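You operate a simulated robot arm through the tools that you are given. There is no shell and no other tool. Be economical: measure what you need, move in short steps, check, and stop when the job is done.

Carry out the task below with a simulated robot arm. There is one attempt and no reset: what you move stays moved.

TASK
Finish taping the clamped core all round and stand it in the grey tray.
Fine: turn the hand wheel, swing the green arm out, loosen the blue lever.

It is judged by the outcome, as a careful person would: the job done as asked, and still so three seconds after it is handed in. It fails if anything else is knocked over, pushed out of place, dropped, spilled or broken.

THE ROBOT
A 6-joint arm with a two-finger parallel gripper, fixed in place. Base frame: the origin is at the foot of the arm, x ahead of it, y to its left, z up. Lengths are in cm, angles in degrees, forces in N, time in s.
Its first joint turns from -66.0 to 66.0 degrees. Payload 2.9 kg.
Tool frame: the origin (TCP) lies between the finger pads and is the grasp point; the fingertips stand 3 cm ahead of it; z points along the fingers, y is the line along which they close. The gripper opens to 11 cm. The fingers are 2 cm wide and 1 cm thick; the gripper's body (4.8 by 11.2 cm) begins 5.5 cm behind the TCP.
Orientation is that of the tool frame in the base frame, as [roll, pitch, yaw] about the fixed x, y, z axes, in that order (R = Rz(yaw) Ry(pitch) Rx(roll)). With the fingers straight down and closing along the base's y, the tool's x points along the base's -x, its y along +y and its z along -z.

THE INTERFACE
- The arm moves only by the tool step_arm. Its arguments are lists of equal length, an entry for each row: "xyz": the shift along the tool's x, y, z in cm, a list of three; "angular": the turn, a rotation vector about the tool's x, y, z in degrees, a list of three; "claw": the opening, from 0 (shut) to 1 (fully open). In form: {"xyz": [[tx, ty, tz], ...], "angular": [[ax, ay, az], ...], "claw": [claw, ...]}. A call has 1 to 12 rows; each row shifts and turns the commanded pose from where the row before left it, along the tool's axes as they then stand. A row lasts 0.2 s, in which the tool goes at most 5 cm and 8.6 degrees; a call with a longer step from one row to the next is refused whole, and so is a gripper value outside its range. A pose out of reach is approached as far as the arm can. The call stops where the force on the tool passes 70 N (or 10 N more than at its start, if that is more) or the arm is blocked; 0.2 s more then pass. The fingers move at their own pace (about 10.8 cm/s each) and stop on an object; they squeeze with about 40 N. The grip force told is the motor's: it shows also when the fingers shut on nothing. Time passes only in rows, and 0.2 s behind the last, so rows that do not move let the fingers close. It gives the time, the measured TCP pose, the force on the tool (base axes), the opening and the grip force at its end, in the units of the frame above (readings bear some noise).
- Cameras (640 x 400 px; columns grow to the right, rows downward): "scene" is fixed at [6.79, 42.24, 139.29]; the picture's right is [-0.86, -0.51, 0.00], its down [-0.25, 0.43, -0.87] and it looks along [0.44, -0.75, -0.49] (base axes); focal length 338 px, centre (320, 200). "wrist" rides on the gripper at [-3.6, 0, -5.7] in the tool frame; the picture's right is [0.00, -1.00, 0.00], its down [0.97, 0.00, -0.24] and it looks along [0.24, 0.00, 0.97] (tool axes); focal length 218 px, centre (320, 200).
- grab_frame(camera): a new picture of that camera. No time passes.
- measure_at(camera, pixels): for up to 12 pixels [column, row] of the newest picture of that camera ("zoom" is the newest enlarged one), the place [x, y, z] in the base frame of the surface seen there, good to about 0.2 cm. No time passes.
- inspect(camera, box): a new picture of the part [left, top, right, bottom] of that camera's present view, enlarged. No time passes.
- hand_in(): hands the job in; it is judged then, once.

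Work in short steps. Measure before you move; look again where a grasp or a placing could have gone wrong, and mend it. You have 80 turns and 54 pictures in all, those below and enlarged ones among them. Open the gripper and draw the arm clear of the work before you hand the job in, unless the task says otherwise; then end with one line.

The tools are called after "Call:" by a JSON object that holds its "fn" and its "kwargs". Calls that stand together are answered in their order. step_arm: Moves the arm, as the interface text tells. Its arguments: {"type":"object","properties":{"xyz":{"type":"array","items":{"type":"array","items":{"type":"number"}}},"angular":{"type":"array","items":{"type":"array","items":{"type":"number"}}},"claw":{"type":"array","items":{"type":"number"}}},"required":["xyz","angular","claw"]} The other tools are called the same way: grab_frame (camera) takes a picture; measure_at (camera, pixels) gives the place of the surface under pixels of a picture; inspect (camera, box) takes an enlarged picture of a part of a camera's view; hand_in () hands the job in.

At the start:

```text
clock: 0.0
tcp_pos: [41.14, -26.74, 110.21]
tool_rot: [-180.0, 0.1, 179.9]
contact_force: [-0.2, 0.7, -0.1]
grip_width: 11.01
gripper_force: 0.1
```

scene: 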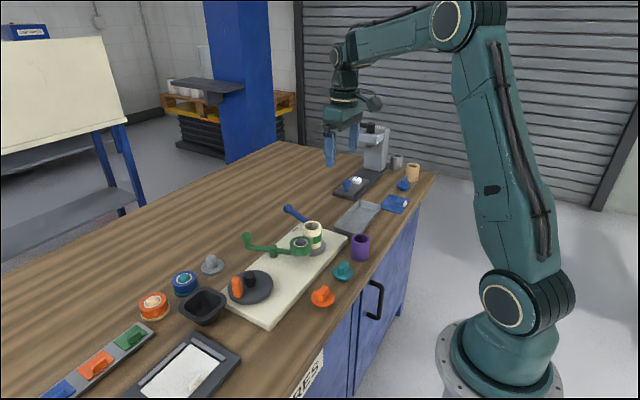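
wrist: 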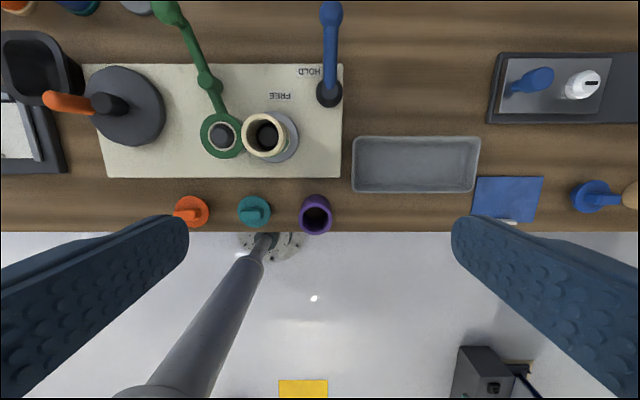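

The fixture is around scene pixel (290,260). I enlarge it to see the hand wheel, green arm, blue lever and core.

Call:
{"fn": "inspect", "kwargs": {"camera": "scene", "box": [210, 190, 390, 330]}}

Call:
{"fn": "inspect", "kwargs": {"camera": "wrist", "box": [0, 0, 360, 240]}}

```text
2.86 times, centred on (300, 260) of scene
```

zoom: 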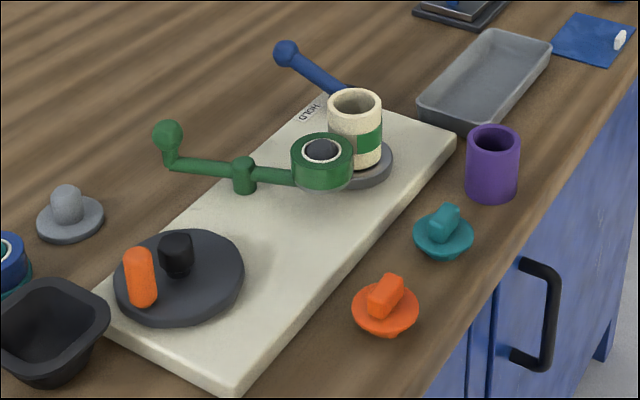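

```text
1.67 times, centred on (180, 120) of wrist
```

zoom: 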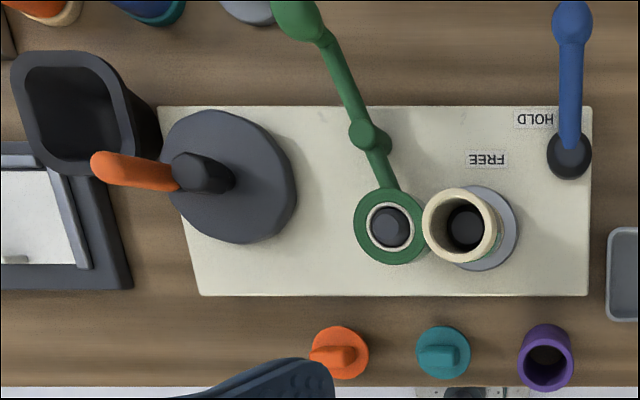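

The wrist zoom shows wheel hub (190,175), orange handle, green arm pivot (365,135), tape roll (390,227), core (465,225), blue lever (570,150). I measure these.

Call:
{"fn": "measure_at", "kwargs": {"camera": "zoom", "pixels": [[105, 162], [165, 178], [205, 170], [225, 215], [295, 15], [368, 133], [390, 227], [440, 207], [494, 225], [573, 20], [570, 155], [250, 270]]}}

Call:
{"fn": "inspect", "kwargs": {"camera": "scene", "box": [210, 190, 390, 330]}}

Call:
{"fn": "measure_at", "kwargs": {"camera": "scene", "pixels": [[238, 287], [237, 280], [250, 278], [248, 238], [271, 252], [313, 225], [314, 240], [287, 208], [358, 217], [335, 228], [377, 205], [325, 253]]}}

```text
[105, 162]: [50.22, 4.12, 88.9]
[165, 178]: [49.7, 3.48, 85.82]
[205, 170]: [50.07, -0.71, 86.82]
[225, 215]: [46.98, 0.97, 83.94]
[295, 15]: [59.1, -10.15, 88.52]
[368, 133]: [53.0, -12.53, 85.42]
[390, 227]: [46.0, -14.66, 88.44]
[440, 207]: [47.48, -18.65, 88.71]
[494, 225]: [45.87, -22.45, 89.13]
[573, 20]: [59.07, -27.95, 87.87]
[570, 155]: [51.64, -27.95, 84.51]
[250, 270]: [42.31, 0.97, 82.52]
```

```text
2.86 times, centred on (300, 260) of scene
```

zoom: 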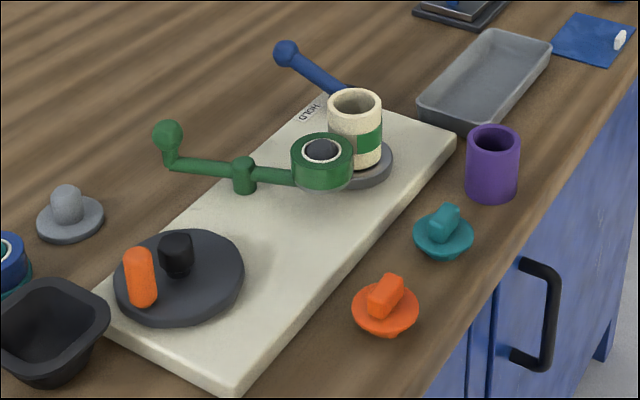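

```text
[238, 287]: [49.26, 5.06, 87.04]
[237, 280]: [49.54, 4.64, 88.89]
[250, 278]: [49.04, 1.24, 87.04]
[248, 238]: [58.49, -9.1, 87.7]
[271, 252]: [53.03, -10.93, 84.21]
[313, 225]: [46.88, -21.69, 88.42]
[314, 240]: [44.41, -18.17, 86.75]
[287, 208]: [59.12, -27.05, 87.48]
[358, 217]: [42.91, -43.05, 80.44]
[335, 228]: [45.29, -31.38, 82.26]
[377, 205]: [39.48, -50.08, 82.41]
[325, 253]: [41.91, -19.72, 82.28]
```

I take closer views of the core's tape, and measure wheel, bowl and table heights.

Call:
{"fn": "inspect", "kwargs": {"camera": "scene", "box": [284, 214, 332, 260]}}

Call:
{"fn": "measure_at", "kwargs": {"camera": "scene", "pixels": [[231, 300], [271, 275], [250, 273], [245, 305], [200, 318], [211, 296], [225, 303], [190, 250], [352, 237], [361, 237], [215, 255], [245, 268]]}}

```text
8.70 times, centred on (308, 237) of scene
```

zoom: 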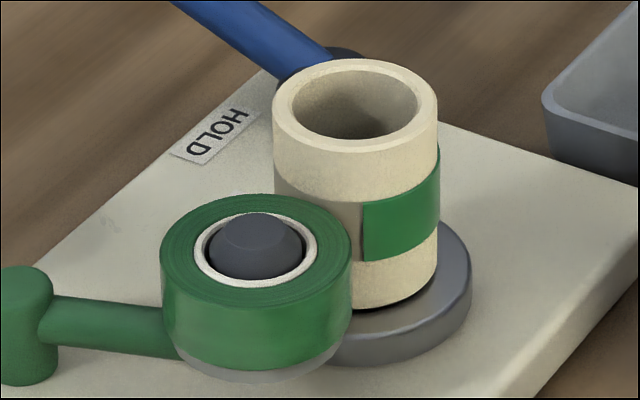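

```text
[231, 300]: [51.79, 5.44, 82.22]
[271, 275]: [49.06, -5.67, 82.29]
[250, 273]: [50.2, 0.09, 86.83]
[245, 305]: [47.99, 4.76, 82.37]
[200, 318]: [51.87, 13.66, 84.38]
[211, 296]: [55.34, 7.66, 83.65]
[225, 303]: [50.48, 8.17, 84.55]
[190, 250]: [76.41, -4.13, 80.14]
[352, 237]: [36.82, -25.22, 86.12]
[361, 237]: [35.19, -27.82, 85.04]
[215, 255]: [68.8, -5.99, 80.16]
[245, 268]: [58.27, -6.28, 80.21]
```

Tape's free edge faces the camera at zoom (362,230). I want to see the far side of the core; first a zoomed wrist view, and check the finger height against the frame.

Call:
{"fn": "inspect", "kwargs": {"camera": "wrist", "box": [190, 50, 350, 170]}}

Call:
{"fn": "measure_at", "kwargs": {"camera": "scene", "pixels": [[329, 164], [329, 150], [353, 148], [345, 100]]}}

```text
3.33 times, centred on (270, 110) of wrist
```

zoom: 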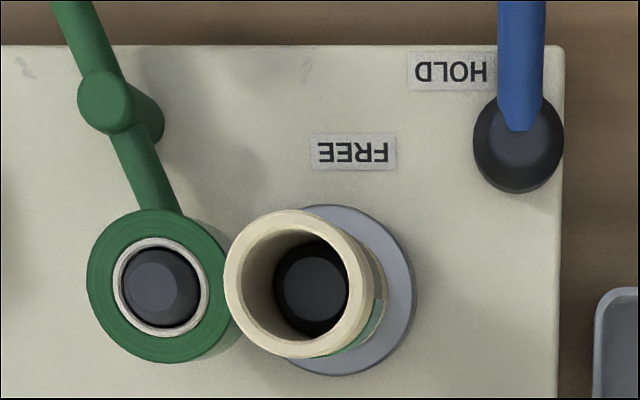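

```text
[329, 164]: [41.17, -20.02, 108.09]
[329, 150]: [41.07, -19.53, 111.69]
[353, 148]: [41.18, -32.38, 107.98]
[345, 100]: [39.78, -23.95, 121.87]
```

Call:
{"fn": "inspect", "kwargs": {"camera": "wrist", "box": [240, 95, 300, 140]}}

```text
8.89 times, centred on (270, 118) of wrist
```

zoom: 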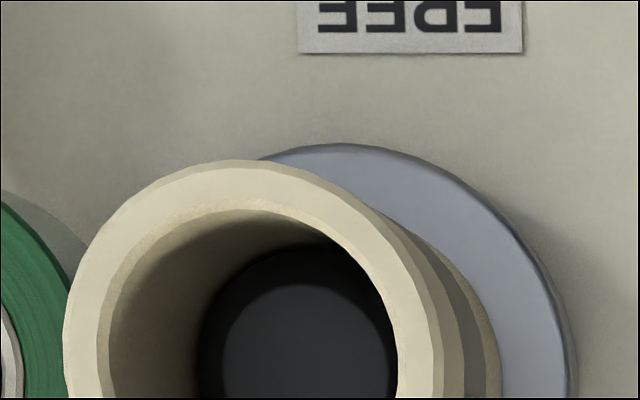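

Call:
{"fn": "inspect", "kwargs": {"camera": "wrist", "box": [240, 115, 310, 165]}}

```text
8.00 times, centred on (275, 140) of wrist
```

zoom: 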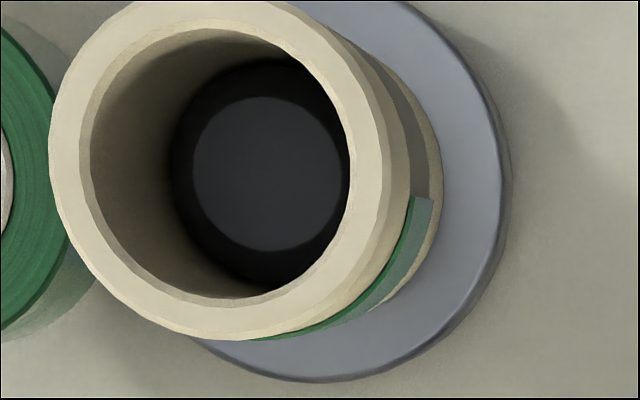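

The band shows tape from about 122° to about 260° round the core; the rest is bare. Next I move over the hand wheel to measure its centre and handle.

Call:
{"fn": "step_arm", "kwargs": {"xyz": [[-0.7, 4.7, 0.8], [-0.7, 4.7, 0.8], [-0.7, 4.7, 0.8], [-0.7, 4.7, 0.8], [-0.7, 4.7, 0.8], [-0.7, 4.7, 0.8]], "angular": [[0, 0, 0], [0, 0, 0], [0, 0, 0], [0, 0, 0], [0, 0, 0], [0, 0, 0]], "claw": [0.4, 0.4, 0.4, 0.4, 0.4, 0.4]}}

Call:
{"fn": "inspect", "kwargs": {"camera": "wrist", "box": [220, 60, 420, 200]}}

```text
clock: 1.4
tcp_pos: [45.47, 1.58, 105.69]
tool_rot: [180.0, 0.0, 179.8]
contact_force: [-0.3, 0.9, -0.8]
grip_width: 4.37
gripper_force: 0.1
```

```text
2.86 times, centred on (320, 130) of wrist
```

zoom: 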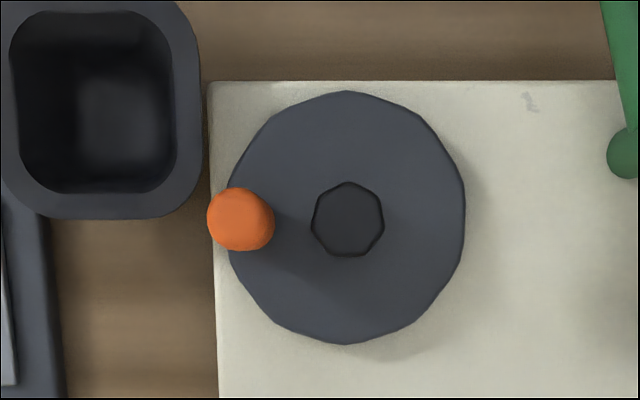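

Clear top view: wheel disc spans (228..465, 90..345), hub centre (348,220), handle top (241,219). I measure them.

Call:
{"fn": "measure_at", "kwargs": {"camera": "zoom", "pixels": [[348, 220], [315, 220], [381, 220], [348, 186], [241, 219], [211, 219], [271, 219], [241, 191], [460, 219], [346, 95], [346, 340], [196, 150]]}}

```text
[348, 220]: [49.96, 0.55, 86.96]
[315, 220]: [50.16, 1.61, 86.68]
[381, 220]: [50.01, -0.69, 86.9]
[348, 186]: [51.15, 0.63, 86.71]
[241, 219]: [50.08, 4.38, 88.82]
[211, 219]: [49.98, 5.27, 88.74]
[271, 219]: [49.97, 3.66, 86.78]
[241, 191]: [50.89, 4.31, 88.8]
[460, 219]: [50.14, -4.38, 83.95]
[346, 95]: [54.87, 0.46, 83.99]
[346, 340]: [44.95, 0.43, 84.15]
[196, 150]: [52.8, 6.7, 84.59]
```

Wheel centre ≈ (50.0, 0.45), handle at (50.05, 4.38), radius ≈ 3.95, top 88.85. I go above the handle at z ≈ 93 with a 3 cm opening.

Call:
{"fn": "step_arm", "kwargs": {"xyz": [[-2.28, 1.4, 2.0], [-2.3, 1.4, 2.0], [0, 0, 4.5], [0, 0, 4.2], [0, 0, 0]], "angular": [[0, 0, 0], [0, 0, 0], [0, 0, 0], [0, 0, 0], [0, 0, 0]], "claw": [0.28, 0.28, 0.28, 0.28, 0.28]}}

Call:
{"fn": "grab_frame", "kwargs": {"camera": "wrist"}}

```text
clock: 2.6
tcp_pos: [50.1, 4.38, 92.73]
tool_rot: [180.0, 0.0, -180.0]
contact_force: [-0.5, -0.2, 0.7]
grip_width: 3.08
gripper_force: 0.1
```

```text
43 pictures are left
```

wrist: 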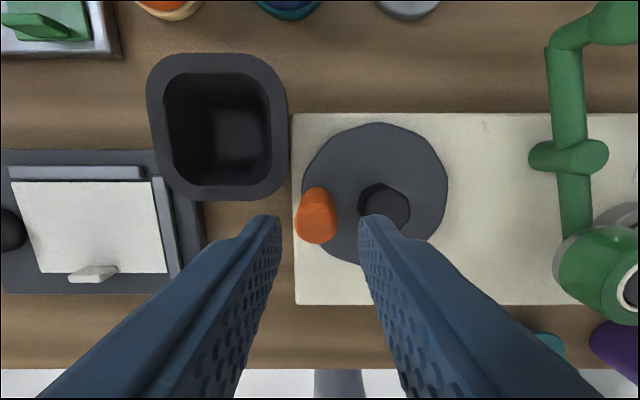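

The handle lies between the fingers. I descend 4.4 cm and close.

Call:
{"fn": "step_arm", "kwargs": {"xyz": [[0, 0, 2.4], [0, 0, 2.0], [0, 0, 0], [0, 0, 0], [0, 0, 0]], "angular": [[0, 0, 0], [0, 0, 0], [0, 0, 0], [0, 0, 0], [0, 0, 0]], "claw": [0.28, 0.28, 0.28, 0.1, 0.1]}}

```text
clock: 3.2
tcp_pos: [50.06, 4.31, 89.71]
tool_rot: [180.0, 0.4, 179.7]
contact_force: [-10.3, 1.2, 15.7]
grip_width: 3.03
gripper_force: 0.1
stopped in row 3: the force on the tool passed its limit (the readings are from after the stop); the commanded pose is now the measured one
```

Touched at tip height ≈ 86.7, probably the hub. I raise 0.6 cm, shift +0.1 in y, narrow the opening, and look.

Call:
{"fn": "step_arm", "kwargs": {"xyz": [[0, 0.1, -0.6], [0, 0, 0], [0, 0, 0]], "angular": [[0, 0, 0], [0, 0, 0], [0, 0, 0]], "claw": [0.28, 0.22, 0.22]}}

Call:
{"fn": "inspect", "kwargs": {"camera": "wrist", "box": [220, 110, 420, 250]}}

Call:
{"fn": "inspect", "kwargs": {"camera": "scene", "box": [190, 215, 310, 310]}}

```text
clock: 4.0
tcp_pos: [50.24, 4.4, 90.3]
tool_rot: [180.0, 0.4, 179.7]
contact_force: [-0.3, 0.4, 0.5]
grip_width: 2.42
gripper_force: 0.1
```

```text
2.86 times, centred on (320, 180) of wrist
```

zoom: 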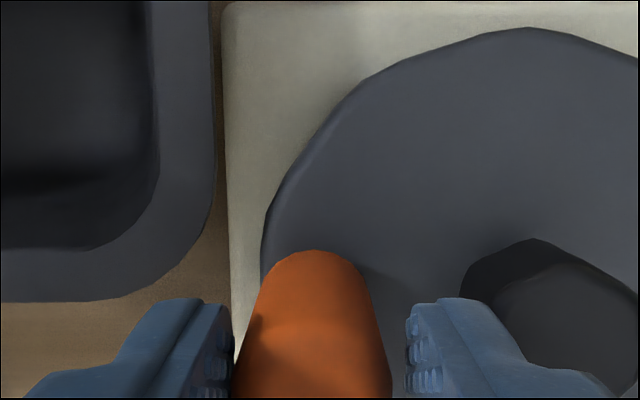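

```text
4.21 times, centred on (250, 262) of scene
```

zoom: 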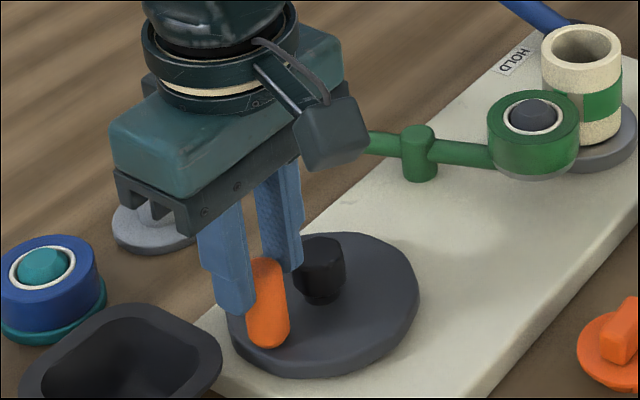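

The handle is between the fingers and the inner finger should now clear the hub. I lower 1.6 cm and close.

Call:
{"fn": "step_arm", "kwargs": {"xyz": [[0, 0, 0.8], [0, 0, 0.8], [0, 0, 0], [0, 0, 0]], "angular": [[0, 0, 0], [0, 0, 0], [0, 0, 0], [0, 0, 0]], "claw": [0.22, 0.22, 0.1, 0.1]}}

```text
clock: 5.0
tcp_pos: [50.3, 4.5, 88.76]
tool_rot: [180.0, 0.5, 180.0]
contact_force: [-1.9, 10.3, 15.9]
grip_width: 2.13
gripper_force: 44.8
```

Handle gripped (2.13 cm). I turn the wheel counter-clockwise 30° as a test.

Call:
{"fn": "step_arm", "kwargs": {"xyz": [[0.695, -0.061, 0], [0.673, -0.18, 0], [0.632, -0.295, 0]], "angular": [[0, 0, 0], [0, 0, 0], [0, 0, 0]], "claw": [0.1, 0.1, 0.1]}}

Call:
{"fn": "inspect", "kwargs": {"camera": "scene", "box": [220, 200, 340, 295]}}

```text
clock: 5.8
tcp_pos: [48.23, 3.9, 88.85]
tool_rot: [179.9, 0.4, 179.8]
contact_force: [-8.7, 16.4, 32.1]
grip_width: 2.13
gripper_force: 45.4
```

```text
4.21 times, centred on (280, 248) of scene
```

zoom: 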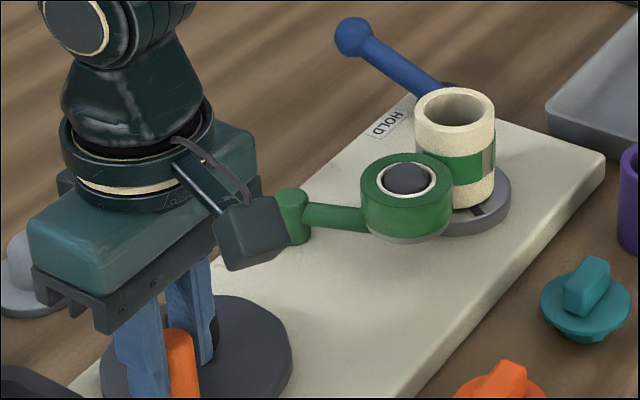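

Call:
{"fn": "inspect", "kwargs": {"camera": "scene", "box": [296, 214, 344, 260]}}

```text
8.70 times, centred on (320, 237) of scene
```

zoom: 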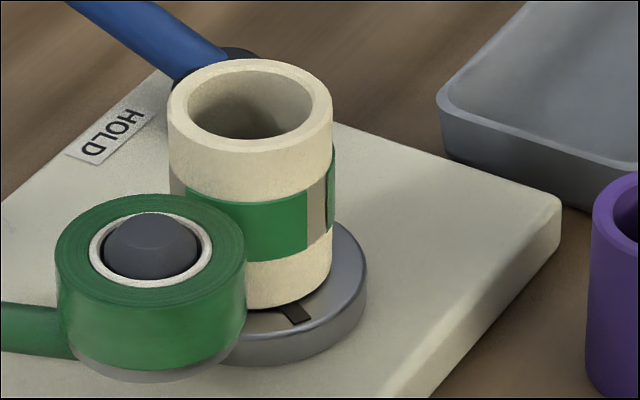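

Good: new green tape follows behind the old bare gap, so counter-clockwise lays tape. I continue to 180°, easing up a little to relieve the vertical force.

Call:
{"fn": "step_arm", "kwargs": {"xyz": [[0.571, -0.4, -0.1], [0.493, -0.493, -0.1], [0.4, -0.571, -0.1], [0.295, -0.632, 0], [0.18, -0.673, 0], [0.061, -0.695, 0]], "angular": [[0, 0, 0], [0, 0, 0], [0, 0, 0], [0, 0, 0], [0, 0, 0], [0, 0, 0]], "claw": [0.1, 0.1, 0.1, 0.1, 0.1, 0.1]}}

```text
clock: 7.2
tcp_pos: [46.29, 0.4, 88.86]
tool_rot: [-179.8, 0.2, 179.8]
contact_force: [6.4, 0.9, -25.6]
grip_width: 2.11
gripper_force: 45.3
```

Call:
{"fn": "step_arm", "kwargs": {"xyz": [[-0.061, -0.695, 0.1], [-0.18, -0.673, 0.1], [-0.295, -0.632, 0], [-0.4, -0.571, 0], [-0.493, -0.493, 0], [-0.571, -0.4, 0], [-0.632, -0.295, 0], [-0.673, -0.18, 0], [-0.695, -0.061, 0]], "angular": [[0, 0, 0], [0, 0, 0], [0, 0, 0], [0, 0, 0], [0, 0, 0], [0, 0, 0], [0, 0, 0], [0, 0, 0], [0, 0, 0]], "claw": [0.1, 0.1, 0.1, 0.1, 0.1, 0.1, 0.1, 0.1, 0.1]}}

Call:
{"fn": "inspect", "kwargs": {"camera": "scene", "box": [280, 210, 340, 260]}}

```text
clock: 9.2
tcp_pos: [50.22, -3.51, 88.82]
tool_rot: [180.0, 0.4, 179.8]
contact_force: [-2.8, 8.7, -8.3]
grip_width: 2.12
gripper_force: 45.2
```

```text
8.00 times, centred on (310, 235) of scene
```

zoom: 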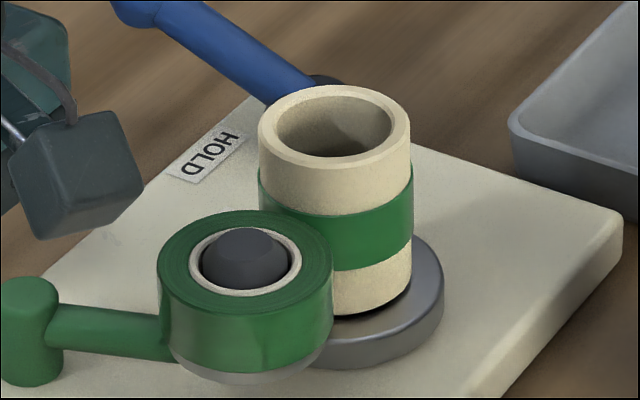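

Visible side fully green. I continue round through 360°.

Call:
{"fn": "step_arm", "kwargs": {"xyz": [[-0.695, 0.061, 0], [-0.673, 0.18, 0], [-0.632, 0.295, 0], [-0.571, 0.4, 0], [-0.493, 0.493, 0], [-0.4, 0.571, 0], [-0.295, 0.632, 0], [-0.18, 0.673, 0], [-0.061, 0.695, 0]], "angular": [[0, 0, 0], [0, 0, 0], [0, 0, 0], [0, 0, 0], [0, 0, 0], [0, 0, 0], [0, 0, 0], [0, 0, 0], [0, 0, 0]], "claw": [0.1, 0.1, 0.1, 0.1, 0.1, 0.1, 0.1, 0.1, 0.1]}}

Call:
{"fn": "inspect", "kwargs": {"camera": "scene", "box": [280, 210, 340, 260]}}

```text
clock: 11.2
tcp_pos: [54.29, 0.44, 88.71]
tool_rot: [-179.8, 0.4, 179.8]
contact_force: [-5.9, -0.6, -9.3]
grip_width: 2.11
gripper_force: 45.0
```

```text
8.00 times, centred on (310, 235) of scene
```

zoom: 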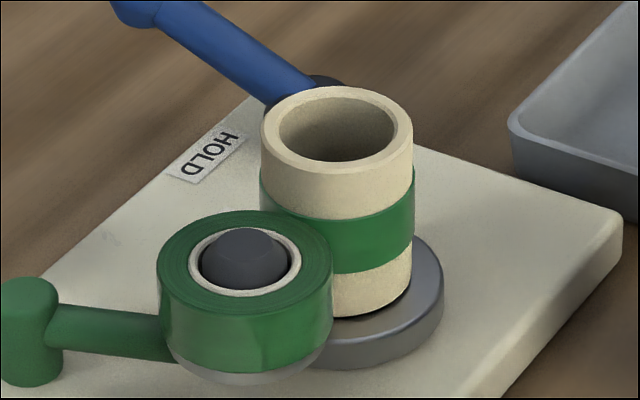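

Continue another 120°, making 390° of wheel in all, then look.

Call:
{"fn": "step_arm", "kwargs": {"xyz": [[0.061, 0.695, 0], [0.18, 0.673, 0], [0.295, 0.632, 0], [0.4, 0.571, 0], [0.493, 0.493, 0], [0.571, 0.4, 0], [0.632, 0.295, 0], [0.673, 0.18, 0], [0.695, 0.061, 0], [0.695, -0.061, 0], [0.673, -0.18, 0], [0.632, -0.295, 0]], "angular": [[0, 0, 0], [0, 0, 0], [0, 0, 0], [0, 0, 0], [0, 0, 0], [0, 0, 0], [0, 0, 0], [0, 0, 0], [0, 0, 0], [0, 0, 0], [0, 0, 0], [0, 0, 0]], "claw": [0.1, 0.1, 0.1, 0.1, 0.1, 0.1, 0.1, 0.1, 0.1, 0.1, 0.1, 0.1]}}

Call:
{"fn": "inspect", "kwargs": {"camera": "scene", "box": [280, 210, 340, 260]}}

```text
clock: 13.8
tcp_pos: [48.2, 3.87, 88.76]
tool_rot: [-180.0, 0.2, 179.8]
contact_force: [-4.0, 12.1, 4.7]
grip_width: 2.14
gripper_force: 44.7
```

```text
8.00 times, centred on (310, 235) of scene
```

zoom: 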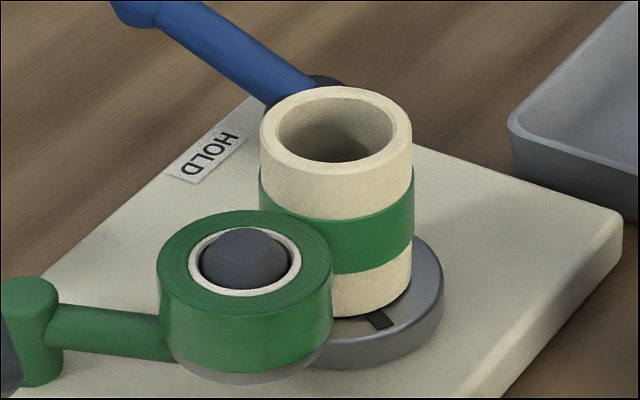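

The drive disc mark is in the same place as after 30°, so the core has made a full extra turn and the band is all green. I release the handle and rise.

Call:
{"fn": "step_arm", "kwargs": {"xyz": [[0, 0, 0], [0, 0, 0], [0, 0, -2.5], [0, 0, -4.5], [0, 0, -4.5], [0, 0, 0]], "angular": [[0, 0, 0], [0, 0, 0], [0, 0, 0], [0, 0, 0], [0, 0, 0], [0, 0, 0]], "claw": [0.26, 0.26, 0.26, 0.26, 0.26, 0.26]}}

```text
clock: 15.2
tcp_pos: [48.29, 3.7, 100.14]
tool_rot: [180.0, 0.4, 179.7]
contact_force: [0.8, 0.7, 0.1]
grip_width: 2.86
gripper_force: 0.1
```

Now a top view of the green arm.

Call:
{"fn": "step_arm", "kwargs": {"xyz": [[-0.4, -4.4, -1], [-0.4, -4.4, -1], [-0.4, -4.4, -1], [-0.4, -4.4, -1], [0, 0, 0]], "angular": [[0, 0, 0], [0, 0, 0], [0, 0, 0], [0, 0, 0], [0, 0, 0]], "claw": [0.3, 0.3, 0.3, 0.3, 0.3]}}

Call:
{"fn": "inspect", "kwargs": {"camera": "wrist", "box": [210, 0, 490, 190]}}

```text
clock: 16.4
tcp_pos: [49.62, -13.88, 104.17]
tool_rot: [180.0, 0.3, 179.8]
contact_force: [-0.4, -0.1, 0.3]
grip_width: 3.29
gripper_force: 0.1
```

```text
2.11 times, centred on (350, 95) of wrist
```

zoom: 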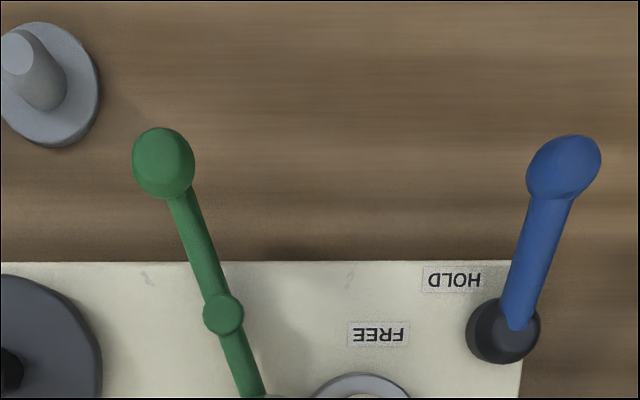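

Call:
{"fn": "measure_at", "kwargs": {"camera": "zoom", "pixels": [[163, 160], [140, 165], [190, 165], [163, 135], [223, 313], [203, 260], [563, 165], [590, 160], [540, 180], [535, 240], [503, 345], [378, 334]]}}

Call:
{"fn": "inspect", "kwargs": {"camera": "wrist", "box": [250, 130, 430, 250]}}

Call:
{"fn": "inspect", "kwargs": {"camera": "scene", "box": [230, 195, 340, 280]}}

```text
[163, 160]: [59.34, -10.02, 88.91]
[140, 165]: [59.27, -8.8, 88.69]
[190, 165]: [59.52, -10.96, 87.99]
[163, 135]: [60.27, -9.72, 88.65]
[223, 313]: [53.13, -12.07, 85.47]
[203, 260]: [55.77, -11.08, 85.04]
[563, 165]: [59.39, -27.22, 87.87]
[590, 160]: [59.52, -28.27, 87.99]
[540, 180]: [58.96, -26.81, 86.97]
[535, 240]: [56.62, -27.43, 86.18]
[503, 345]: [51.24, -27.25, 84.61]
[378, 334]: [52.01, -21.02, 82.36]
```

```text
3.33 times, centred on (340, 190) of wrist
```

zoom: 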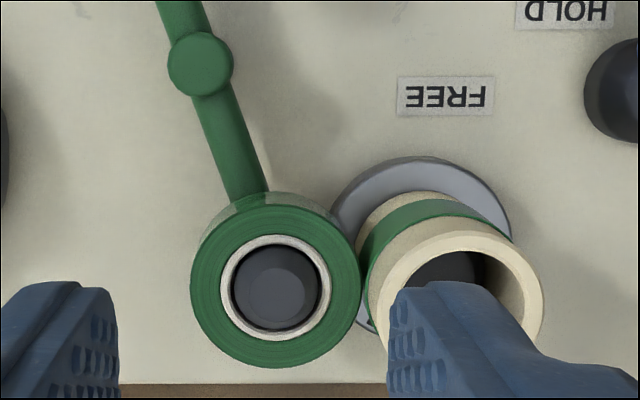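

```text
4.71 times, centred on (285, 238) of scene
```

zoom: 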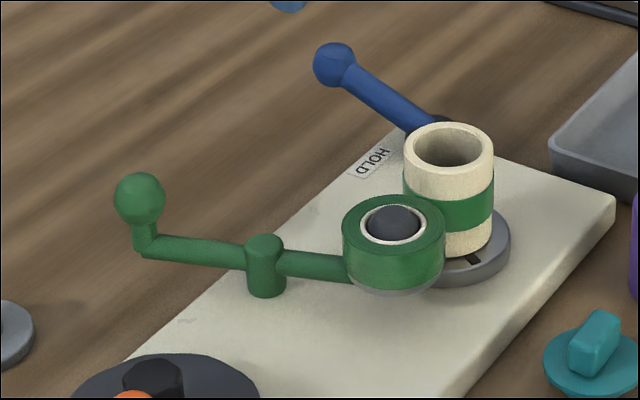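

The ball knob is at (59.3, −9.95), radius ≈1.25, top 88.9; pivot (53.1, −12.1). I move above the knob with a 4.2 cm opening.

Call:
{"fn": "step_arm", "kwargs": {"xyz": [[-3.2, 1.3, 1], [-3.2, 1.3, 1], [-3.28, 1.33, 1], [0, 0, 4.0], [0, 0, 3.2], [0, 0, 0]], "angular": [[0, 0, 0], [0, 0, 0], [0, 0, 0], [0, 0, 0], [0, 0, 0], [0, 0, 0]], "claw": [0.38, 0.38, 0.38, 0.38, 0.38, 0.38]}}

Call:
{"fn": "grab_frame", "kwargs": {"camera": "wrist"}}

```text
clock: 17.8
tcp_pos: [59.42, -9.87, 93.96]
tool_rot: [-180.0, 0.3, 179.7]
contact_force: [0.6, -1.1, -0.3]
grip_width: 4.18
gripper_force: 0.0
```

```text
32 pictures are left
```

wrist: 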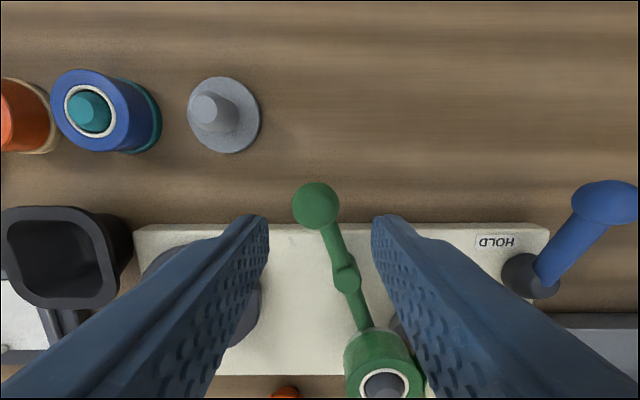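

Knob centred between the fingers. Descend 4.5 cm and close.

Call:
{"fn": "step_arm", "kwargs": {"xyz": [[0, 0, 2.5], [0, 0, 2.1], [0, 0, 0], [0, 0, 0], [0, 0, 0]], "angular": [[0, 0, 0], [0, 0, 0], [0, 0, 0], [0, 0, 0], [0, 0, 0]], "claw": [0.38, 0.38, 0.38, 0.12, 0.12]}}

```text
clock: 19.0
tcp_pos: [59.5, -9.86, 89.47]
tool_rot: [-180.0, 0.4, 179.8]
contact_force: [3.0, 3.5, -4.0]
grip_width: 2.93
gripper_force: 44.5
```

Knob gripped. I swing it clockwise (knob towards −y, roll away from the core) by about 30°.

Call:
{"fn": "step_arm", "kwargs": {"xyz": [[-0.168, -0.557, 0], [-0.119, -0.57, 0], [-0.069, -0.578, 0], [-0.018, -0.581, 0], [0.032, -0.581, 0], [0.083, -0.576, 0]], "angular": [[0, 0, 0], [0, 0, 0], [0, 0, 0], [0, 0, 0], [0, 0, 0], [0, 0, 0]], "claw": [0.12, 0.12, 0.12, 0.12, 0.12, 0.12]}}

Call:
{"fn": "inspect", "kwargs": {"camera": "scene", "box": [210, 190, 350, 300]}}

```text
clock: 20.4
tcp_pos: [59.61, -13.48, 89.58]
tool_rot: [-179.9, 0.3, 179.8]
contact_force: [2.6, 5.7, -2.6]
grip_width: 2.94
gripper_force: 45.3
```

```text
3.64 times, centred on (280, 245) of scene
```

zoom: 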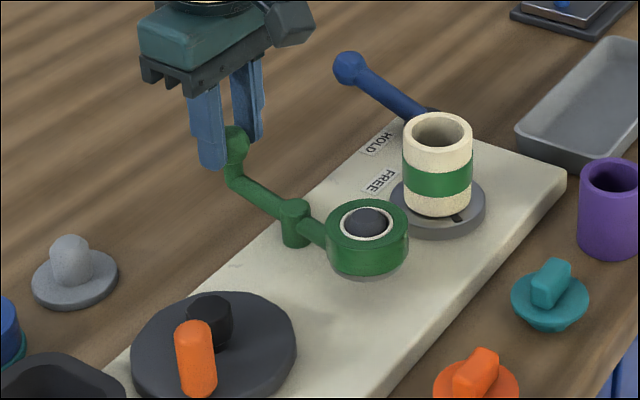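

The roll is clear of the core and the band is whole. I swing 15° more for room, then release and rise.

Call:
{"fn": "step_arm", "kwargs": {"xyz": [[0.133, -0.567, 0], [0.182, -0.553, 0], [0.229, -0.534, 0], [0, 0, 0], [0, 0, 0], [0, 0, 0], [0, 0, -3], [0, 0, -4], [0, 0, -4]], "angular": [[0, 0, 0], [0, 0, 0], [0, 0, 0], [0, 0, 0], [0, 0, 0], [0, 0, 0], [0, 0, 0], [0, 0, 0], [0, 0, 0]], "claw": [0.12, 0.12, 0.12, 0.12, 0.4, 0.4, 0.4, 0.4, 0.4]}}

Call:
{"fn": "inspect", "kwargs": {"camera": "scene", "box": [210, 190, 350, 300]}}

```text
clock: 22.4
tcp_pos: [59.16, -15.04, 100.55]
tool_rot: [180.0, 0.3, 179.7]
contact_force: [-0.1, 0.3, -0.5]
grip_width: 4.42
gripper_force: 0.1
```

```text
3.64 times, centred on (280, 245) of scene
```

zoom: 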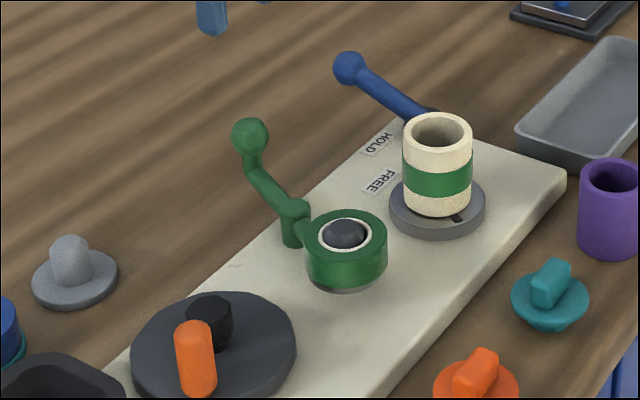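

Next the blue lever: knob ≈ (59.2, −27.5), top ≈ 88, pivot ≈ (51.5, −27.5). I move above it.

Call:
{"fn": "step_arm", "kwargs": {"xyz": [[0, -4.2, 0], [0, -4.2, 0], [0, -4.06, 1], [0, 0, 3], [0, 0, 3], [0, 0, 0]], "angular": [[0, 0, 0], [0, 0, 0], [0, 0, 0], [0, 0, 0], [0, 0, 0], [0, 0, 0]], "claw": [0.38, 0.38, 0.38, 0.38, 0.38, 0.38]}}

Call:
{"fn": "grab_frame", "kwargs": {"camera": "wrist"}}

Call:
{"fn": "measure_at", "kwargs": {"camera": "wrist", "pixels": [[320, 205], [310, 205], [330, 205], [320, 190], [321, 300], [265, 265]]}}

```text
clock: 23.8
tcp_pos: [59.08, -27.52, 93.57]
tool_rot: [-180.0, 0.4, 179.6]
contact_force: [0.0, -0.2, 0.6]
grip_width: 4.17
gripper_force: 0.2
```

```text
29 pictures are left
```

wrist: 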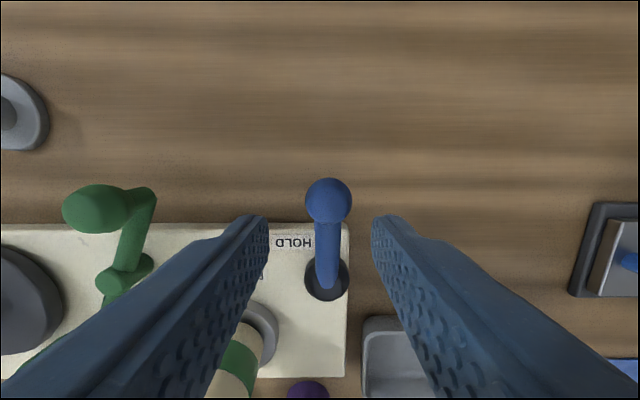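

```text
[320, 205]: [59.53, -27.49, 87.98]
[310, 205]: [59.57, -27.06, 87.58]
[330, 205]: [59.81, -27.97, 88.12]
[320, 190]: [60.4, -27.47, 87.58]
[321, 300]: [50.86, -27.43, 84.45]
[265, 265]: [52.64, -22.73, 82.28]
```

Knob centre ≈ (59.5, −27.75). I shift slightly, descend to z ≈ 88.5, and close.

Call:
{"fn": "step_arm", "kwargs": {"xyz": [[-0.35, -0.2, 1.5], [0, 0, 2.0], [0, 0, 1.5], [0, 0, 0], [0, 0, 0], [0, 0, 0]], "angular": [[0, 0, 0], [0, 0, 0], [0, 0, 0], [0, 0, 0], [0, 0, 0], [0, 0, 0]], "claw": [0.38, 0.38, 0.38, 0.38, 0.1, 0.1]}}

```text
clock: 25.2
tcp_pos: [59.59, -27.59, 88.46]
tool_rot: [-179.9, 0.4, 179.7]
contact_force: [1.0, -5.5, -5.7]
grip_width: 2.89
gripper_force: 44.9
```

Gripped. I swing the lever counter-clockwise towards FREE, turning the hand with it: 30° first.

Call:
{"fn": "step_arm", "kwargs": {"xyz": [[0.044, 0.841, 0], [0.044, 0.841, 0], [0.044, 0.841, 0], [0.044, 0.841, 0], [0.044, 0.841, 0]], "angular": [[0, 0, -6], [0, 0, -6], [0, 0, -6], [0, 0, -6], [0, 0, -6]], "claw": [0.1, 0.1, 0.1, 0.1, 0.1]}}

```text
clock: 26.4
tcp_pos: [58.25, -23.64, 88.53]
tool_rot: [180.0, 0.1, -150.4]
contact_force: [-16.4, -14.3, -2.5]
grip_width: 2.94
gripper_force: 45.0
```

Call:
{"fn": "step_arm", "kwargs": {"xyz": [[0.12, 0.82, 0], [0.12, 0.82, 0], [0.1, 0.82, 0], [0.044, 0.82, 0], [0.044, 0.82, 0]], "angular": [[0, 0, -6], [0, 0, -6], [0, 0, -6], [0, 0, -6], [0, 0, -6]], "claw": [0.1, 0.1, 0.1, 0.1, 0.1]}}

Call:
{"fn": "inspect", "kwargs": {"camera": "scene", "box": [230, 180, 370, 290]}}

```text
clock: 27.6
tcp_pos: [55.31, -21.04, 88.54]
tool_rot: [-179.6, 0.1, -120.6]
contact_force: [-11.4, -23.4, -3.9]
grip_width: 2.92
gripper_force: 44.9
```

```text
3.64 times, centred on (300, 235) of scene
```

zoom: 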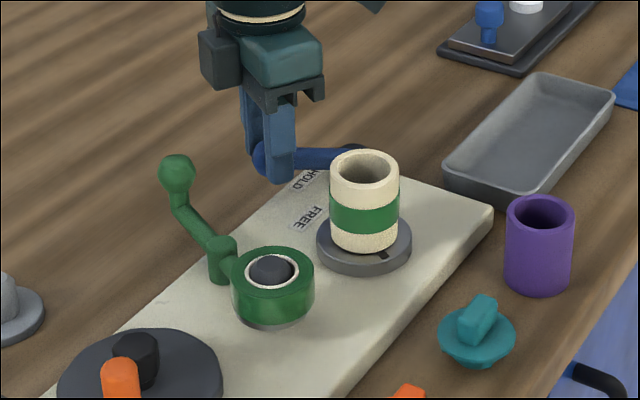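

Call:
{"fn": "step_arm", "kwargs": {"xyz": [[0.15, 0.8, 0], [0.15, 0.8, 0], [0.1, 0.8, 0], [0.044, 0.8, 0]], "angular": [[0, 0, -6], [0, 0, -6], [0, 0, -6], [0, 0, -6]], "claw": [0.1, 0.1, 0.1, 0.1]}}

Call:
{"fn": "inspect", "kwargs": {"camera": "scene", "box": [230, 180, 370, 290]}}

```text
clock: 28.4
tcp_pos: [54.61, -20.52, 88.79]
tool_rot: [-177.2, -0.1, -105.1]
contact_force: [13.8, -6.1, -13.2]
grip_width: 2.92
gripper_force: 45.3
stopped in row 3: the force on the tool passed its limit (the readings are from after the stop); the commanded pose is now the measured one
```

```text
3.64 times, centred on (300, 235) of scene
```

zoom: 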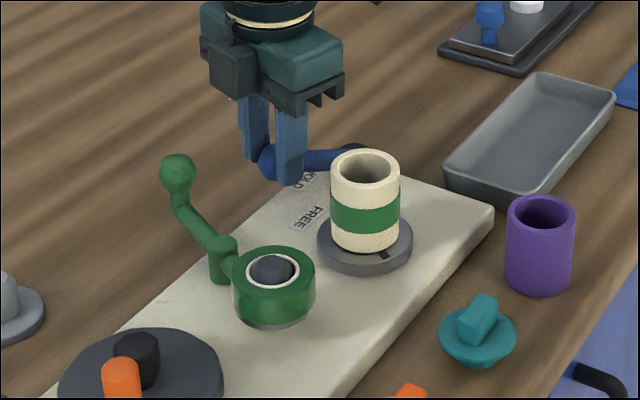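

Lever came to a stop at about 66°, presumably its FREE end. I release, rise, and look from above.

Call:
{"fn": "step_arm", "kwargs": {"xyz": [[0, 0, 0], [0, 0, 0], [0, 0, -3], [0, 0, -4], [0, 0, -4], [0, 0, 0]], "angular": [[0, 0, 0], [0, 0, 0], [0, 0, 0], [0, 0, 0], [0, 0, 0], [0, 0, 0]], "claw": [0.38, 0.38, 0.38, 0.38, 0.38, 0.38]}}

Call:
{"fn": "grab_frame", "kwargs": {"camera": "wrist"}}

Call:
{"fn": "grab_frame", "kwargs": {"camera": "scene"}}

```text
clock: 29.8
tcp_pos: [53.77, -20.41, 99.83]
tool_rot: [-177.4, -0.1, -105.0]
contact_force: [-0.2, -0.3, 0.2]
grip_width: 4.17
gripper_force: 0.0
```

```text
26 pictures are left
```

wrist: 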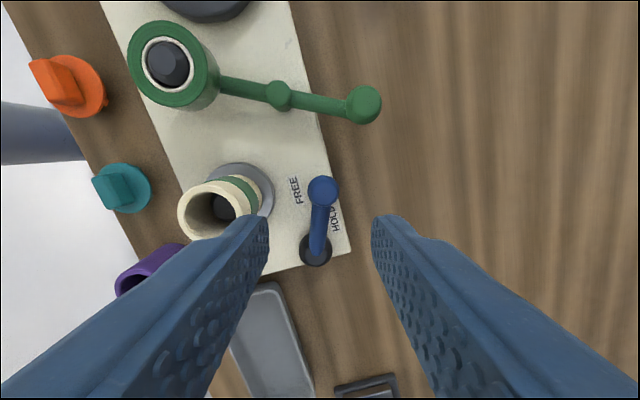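

```text
25 pictures are left
```

scene: 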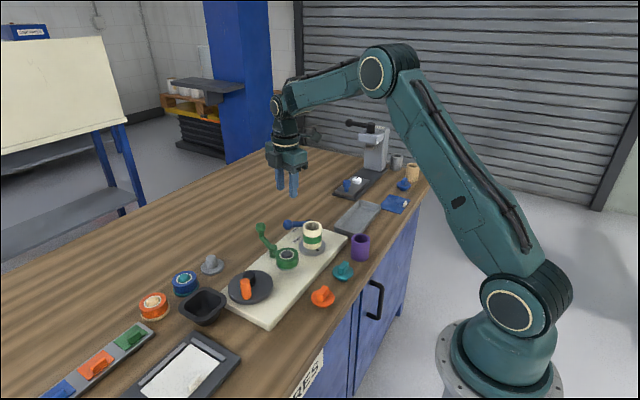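

Call:
{"fn": "measure_at", "kwargs": {"camera": "wrist", "pixels": [[322, 188], [318, 225], [315, 255], [335, 217], [296, 190], [222, 208], [335, 202], [333, 228], [294, 180], [298, 203]]}}

Call:
{"fn": "inspect", "kwargs": {"camera": "wrist", "box": [240, 150, 370, 280]}}

```text
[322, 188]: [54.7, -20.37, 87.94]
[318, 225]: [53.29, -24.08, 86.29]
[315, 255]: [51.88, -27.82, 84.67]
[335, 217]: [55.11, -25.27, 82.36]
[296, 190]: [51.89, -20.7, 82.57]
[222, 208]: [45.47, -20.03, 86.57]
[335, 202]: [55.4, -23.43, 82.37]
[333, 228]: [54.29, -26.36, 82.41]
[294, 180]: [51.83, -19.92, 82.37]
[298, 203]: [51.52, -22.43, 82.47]
```

```text
3.08 times, centred on (305, 215) of wrist
```

zoom: 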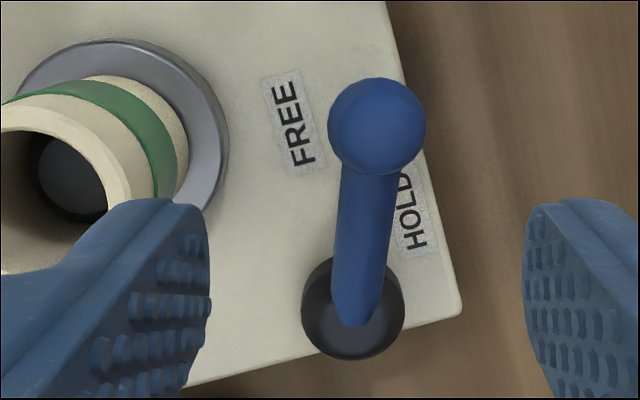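

Lever is at 66° after a firm stop. I turn the hand back to closing along y, levelling it, to view the core from above.

Call:
{"fn": "step_arm", "kwargs": {"xyz": [[0, 0, -2], [0, 0, -2], [0, 0, 0], [0, 0, 0], [0, 0, 0], [0, 0, 0], [0, 0, 0], [0, 0, 0], [0, 0, 0], [0, 0, 0]], "angular": [[-2.6, 0, 0], [0, 0, 8.4], [0, 0, 8.4], [0, 0, 8.4], [0, 0, 8.4], [0, 0, 8.4], [0, 0, 8.4], [0, 0, 8.4], [0, 0, 8.4], [0, 0, 7.8]], "claw": [0.6, 0.6, 0.6, 0.6, 0.6, 0.6, 0.6, 0.6, 0.65, 0.65]}}

```text
clock: 32.0
tcp_pos: [53.7, -20.31, 103.88]
tool_rot: [180.0, -0.1, 179.8]
contact_force: [0.1, -0.9, 0.7]
grip_width: 7.14
gripper_force: 0.1
```

Call:
{"fn": "step_arm", "kwargs": {"xyz": [[3.8, 0, 0], [3.8, 0, 0], [0, 0, 0]], "angular": [[0, 0, 0], [0, 0, 0], [0, 0, 0]], "claw": [0.65, 0.65, 0.65]}}

Call:
{"fn": "inspect", "kwargs": {"camera": "wrist", "box": [240, 80, 480, 230]}}

```text
clock: 32.8
tcp_pos: [46.26, -20.35, 103.82]
tool_rot: [-179.8, -0.1, 180.0]
contact_force: [0.0, -0.1, 0.2]
grip_width: 7.18
gripper_force: 0.1
```

```text
2.67 times, centred on (360, 155) of wrist
```

zoom: 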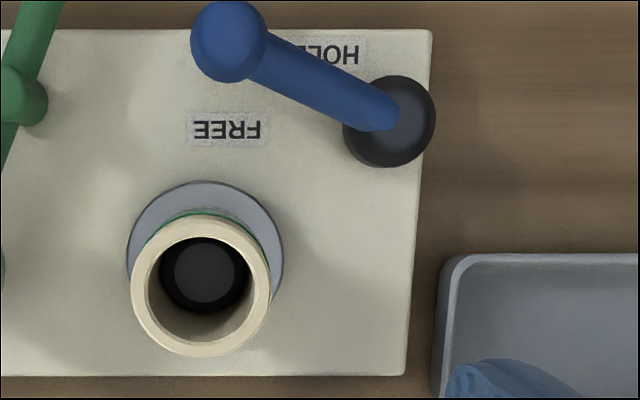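

Call:
{"fn": "measure_at", "kwargs": {"camera": "zoom", "pixels": [[138, 286], [263, 286], [200, 224], [200, 348], [205, 272], [455, 270], [560, 300], [560, 257], [440, 330], [510, 330]]}}

Call:
{"fn": "measure_at", "kwargs": {"camera": "scene", "pixels": [[358, 217], [359, 201], [382, 205], [358, 234], [334, 229], [345, 228], [370, 208], [364, 233]]}}

```text
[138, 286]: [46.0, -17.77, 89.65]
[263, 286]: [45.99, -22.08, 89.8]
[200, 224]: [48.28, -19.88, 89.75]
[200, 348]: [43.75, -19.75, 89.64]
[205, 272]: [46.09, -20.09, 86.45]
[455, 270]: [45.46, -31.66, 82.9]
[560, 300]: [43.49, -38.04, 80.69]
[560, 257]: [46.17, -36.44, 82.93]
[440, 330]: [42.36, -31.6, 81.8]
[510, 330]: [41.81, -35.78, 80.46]
```

```text
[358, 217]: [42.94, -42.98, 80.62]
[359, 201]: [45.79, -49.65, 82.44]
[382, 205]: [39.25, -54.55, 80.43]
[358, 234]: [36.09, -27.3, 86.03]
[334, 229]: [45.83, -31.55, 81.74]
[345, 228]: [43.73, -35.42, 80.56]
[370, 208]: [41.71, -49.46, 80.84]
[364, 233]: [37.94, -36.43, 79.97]
```

Core centre ≈ (46.0, −19.95), ø4.9, top 89.7. I descend to z ≈ 89.3 and grip.

Call:
{"fn": "step_arm", "kwargs": {"xyz": [[0.26, 0.4, 4.5], [0, 0, 4.5], [0, 0, 3.5], [0, 0, 2.0], [0, 0, 0], [0, 0, 0], [0, 0, 0], [0, 0, 0]], "angular": [[0, 0, 0], [0, 0, 0], [0, 0, 0], [0, 0, 0], [0, 0, 0], [0, 0, 0], [0, 0, 0], [0, 0, 0]], "claw": [0.65, 0.65, 0.65, 0.65, 0.65, 0.35, 0.35, 0.35]}}

Call:
{"fn": "inspect", "kwargs": {"camera": "scene", "box": [250, 190, 370, 290]}}

```text
clock: 34.6
tcp_pos: [46.07, -20.04, 89.45]
tool_rot: [-179.9, -0.1, 179.9]
contact_force: [0.4, -0.2, -0.2]
grip_width: 4.85
gripper_force: 39.6
```

```text
4.00 times, centred on (310, 240) of scene
```

zoom: 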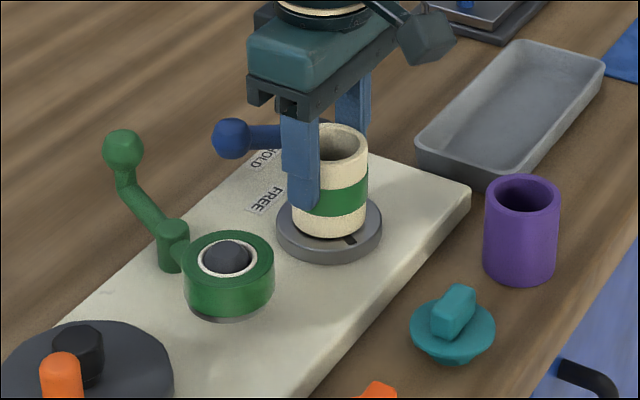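

Gripped at 4.85 cm with no side force. I lift gently by 1 cm to see whether the clamp has let go.

Call:
{"fn": "step_arm", "kwargs": {"xyz": [[0, 0, -0.3], [0, 0, -0.3], [0, 0, -0.4]], "angular": [[0, 0, 0], [0, 0, 0], [0, 0, 0]], "claw": [0.35, 0.35, 0.35]}}

Call:
{"fn": "inspect", "kwargs": {"camera": "scene", "box": [250, 190, 370, 290]}}

```text
clock: 35.4
tcp_pos: [45.97, -20.02, 90.32]
tool_rot: [-179.9, -0.1, 179.9]
contact_force: [1.1, 0.3, 0.3]
grip_width: 4.85
gripper_force: 39.9
```

```text
4.00 times, centred on (310, 240) of scene
```

zoom: 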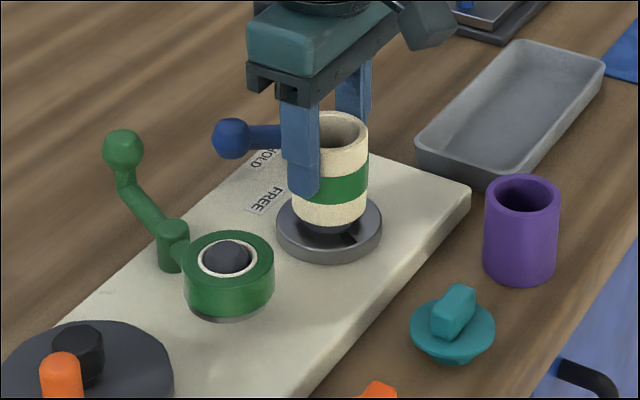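

The core is free. I lift to z ≈ 99 and go over the tray, then look.

Call:
{"fn": "step_arm", "kwargs": {"xyz": [[0, 0, -4.0], [0, 0, -4.5], [0.6, -4.2, 0], [0.6, -4.2, 0], [0.6, -4.2, 0], [0.6, -4.2, 0], [0.9, -4.0, 0], [0, 0, 0]], "angular": [[0, 0, 0], [0, 0, 0], [0, 0, 0], [0, 0, 0], [0, 0, 0], [0, 0, 0], [0, 0, 0], [0, 0, 0]], "claw": [0.35, 0.35, 0.35, 0.35, 0.35, 0.35, 0.35, 0.35]}}

Call:
{"fn": "inspect", "kwargs": {"camera": "scene", "box": [310, 140, 430, 240]}}

Call:
{"fn": "grab_frame", "kwargs": {"camera": "wrist"}}

```text
clock: 37.2
tcp_pos: [42.58, -40.75, 98.94]
tool_rot: [-179.9, -0.1, 179.9]
contact_force: [-0.2, 0.1, -0.8]
grip_width: 4.83
gripper_force: 40.3
```

```text
4.00 times, centred on (370, 190) of scene
```

zoom: 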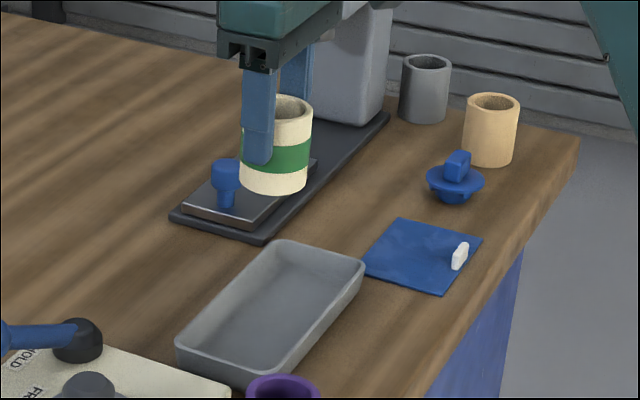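

```text
19 pictures are left
```

wrist: 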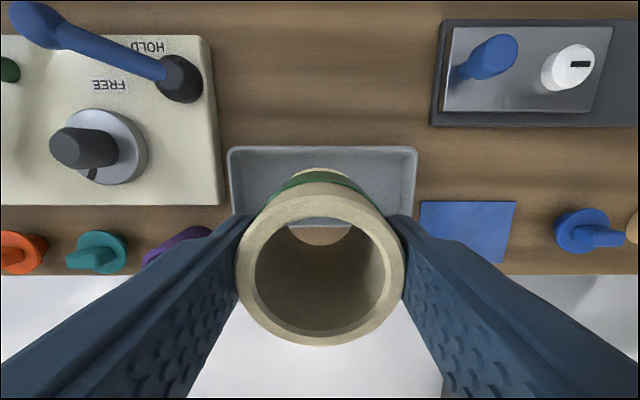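

Call:
{"fn": "measure_at", "kwargs": {"camera": "wrist", "pixels": [[231, 175], [414, 175], [322, 149], [250, 180], [395, 180]]}}

Call:
{"fn": "measure_at", "kwargs": {"camera": "zoom", "pixels": [[275, 191], [255, 186], [310, 325], [312, 318], [275, 300], [225, 290], [290, 102], [265, 165]]}}

```text
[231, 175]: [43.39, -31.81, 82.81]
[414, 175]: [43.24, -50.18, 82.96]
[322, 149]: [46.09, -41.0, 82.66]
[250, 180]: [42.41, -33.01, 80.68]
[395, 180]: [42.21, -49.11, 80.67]
```

```text
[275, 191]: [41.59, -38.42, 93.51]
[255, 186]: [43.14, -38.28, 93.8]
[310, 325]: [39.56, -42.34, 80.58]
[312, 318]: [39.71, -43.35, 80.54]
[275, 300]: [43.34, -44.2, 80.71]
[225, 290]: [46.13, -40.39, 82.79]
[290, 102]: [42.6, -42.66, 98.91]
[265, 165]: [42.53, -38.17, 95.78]
```

Core bottom is 5.5 cm below TCP; tray floor 80.6, tray centre ≈ (42.4, −41). I descend to just above the floor.

Call:
{"fn": "step_arm", "kwargs": {"xyz": [[0.1, -0.2, 4], [0, 0, 4], [0, 0, 2.5], [0, 0, 1.4], [0, 0, 0]], "angular": [[0, 0, 0], [0, 0, 0], [0, 0, 0], [0, 0, 0], [0, 0, 0]], "claw": [0.35, 0.35, 0.35, 0.35, 0.35]}}

Call:
{"fn": "inspect", "kwargs": {"camera": "scene", "box": [310, 170, 410, 250]}}

```text
clock: 38.4
tcp_pos: [42.67, -40.96, 87.02]
tool_rot: [-179.9, -0.1, 180.0]
contact_force: [-0.8, -0.8, -0.8]
grip_width: 4.87
gripper_force: 40.0
```

```text
5.00 times, centred on (360, 210) of scene
```

zoom: 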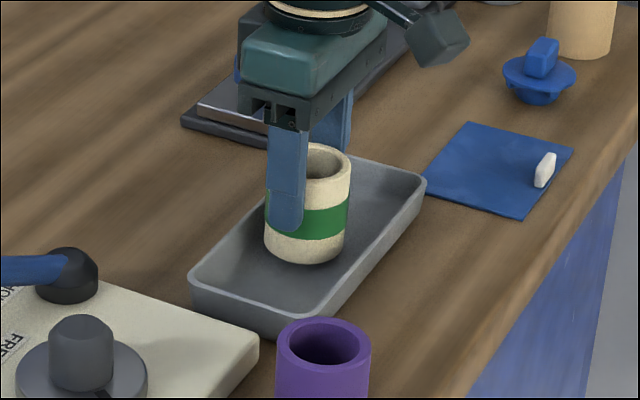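

Call:
{"fn": "step_arm", "kwargs": {"xyz": [[0, 0, 0.25], [0, 0, 0.2], [0, 0, 0.15], [0, 0, 0.1], [0, 0, 0.1], [0, 0, 0]], "angular": [[0, 0, 0], [0, 0, 0], [0, 0, 0], [0, 0, 0], [0, 0, 0], [0, 0, 0]], "claw": [0.35, 0.35, 0.35, 0.35, 0.35, 0.35]}}

```text
clock: 39.8
tcp_pos: [42.48, -41.02, 86.38]
tool_rot: [-179.9, 0.0, 179.8]
contact_force: [-1.8, 2.3, 9.3]
grip_width: 4.84
gripper_force: 39.9
```

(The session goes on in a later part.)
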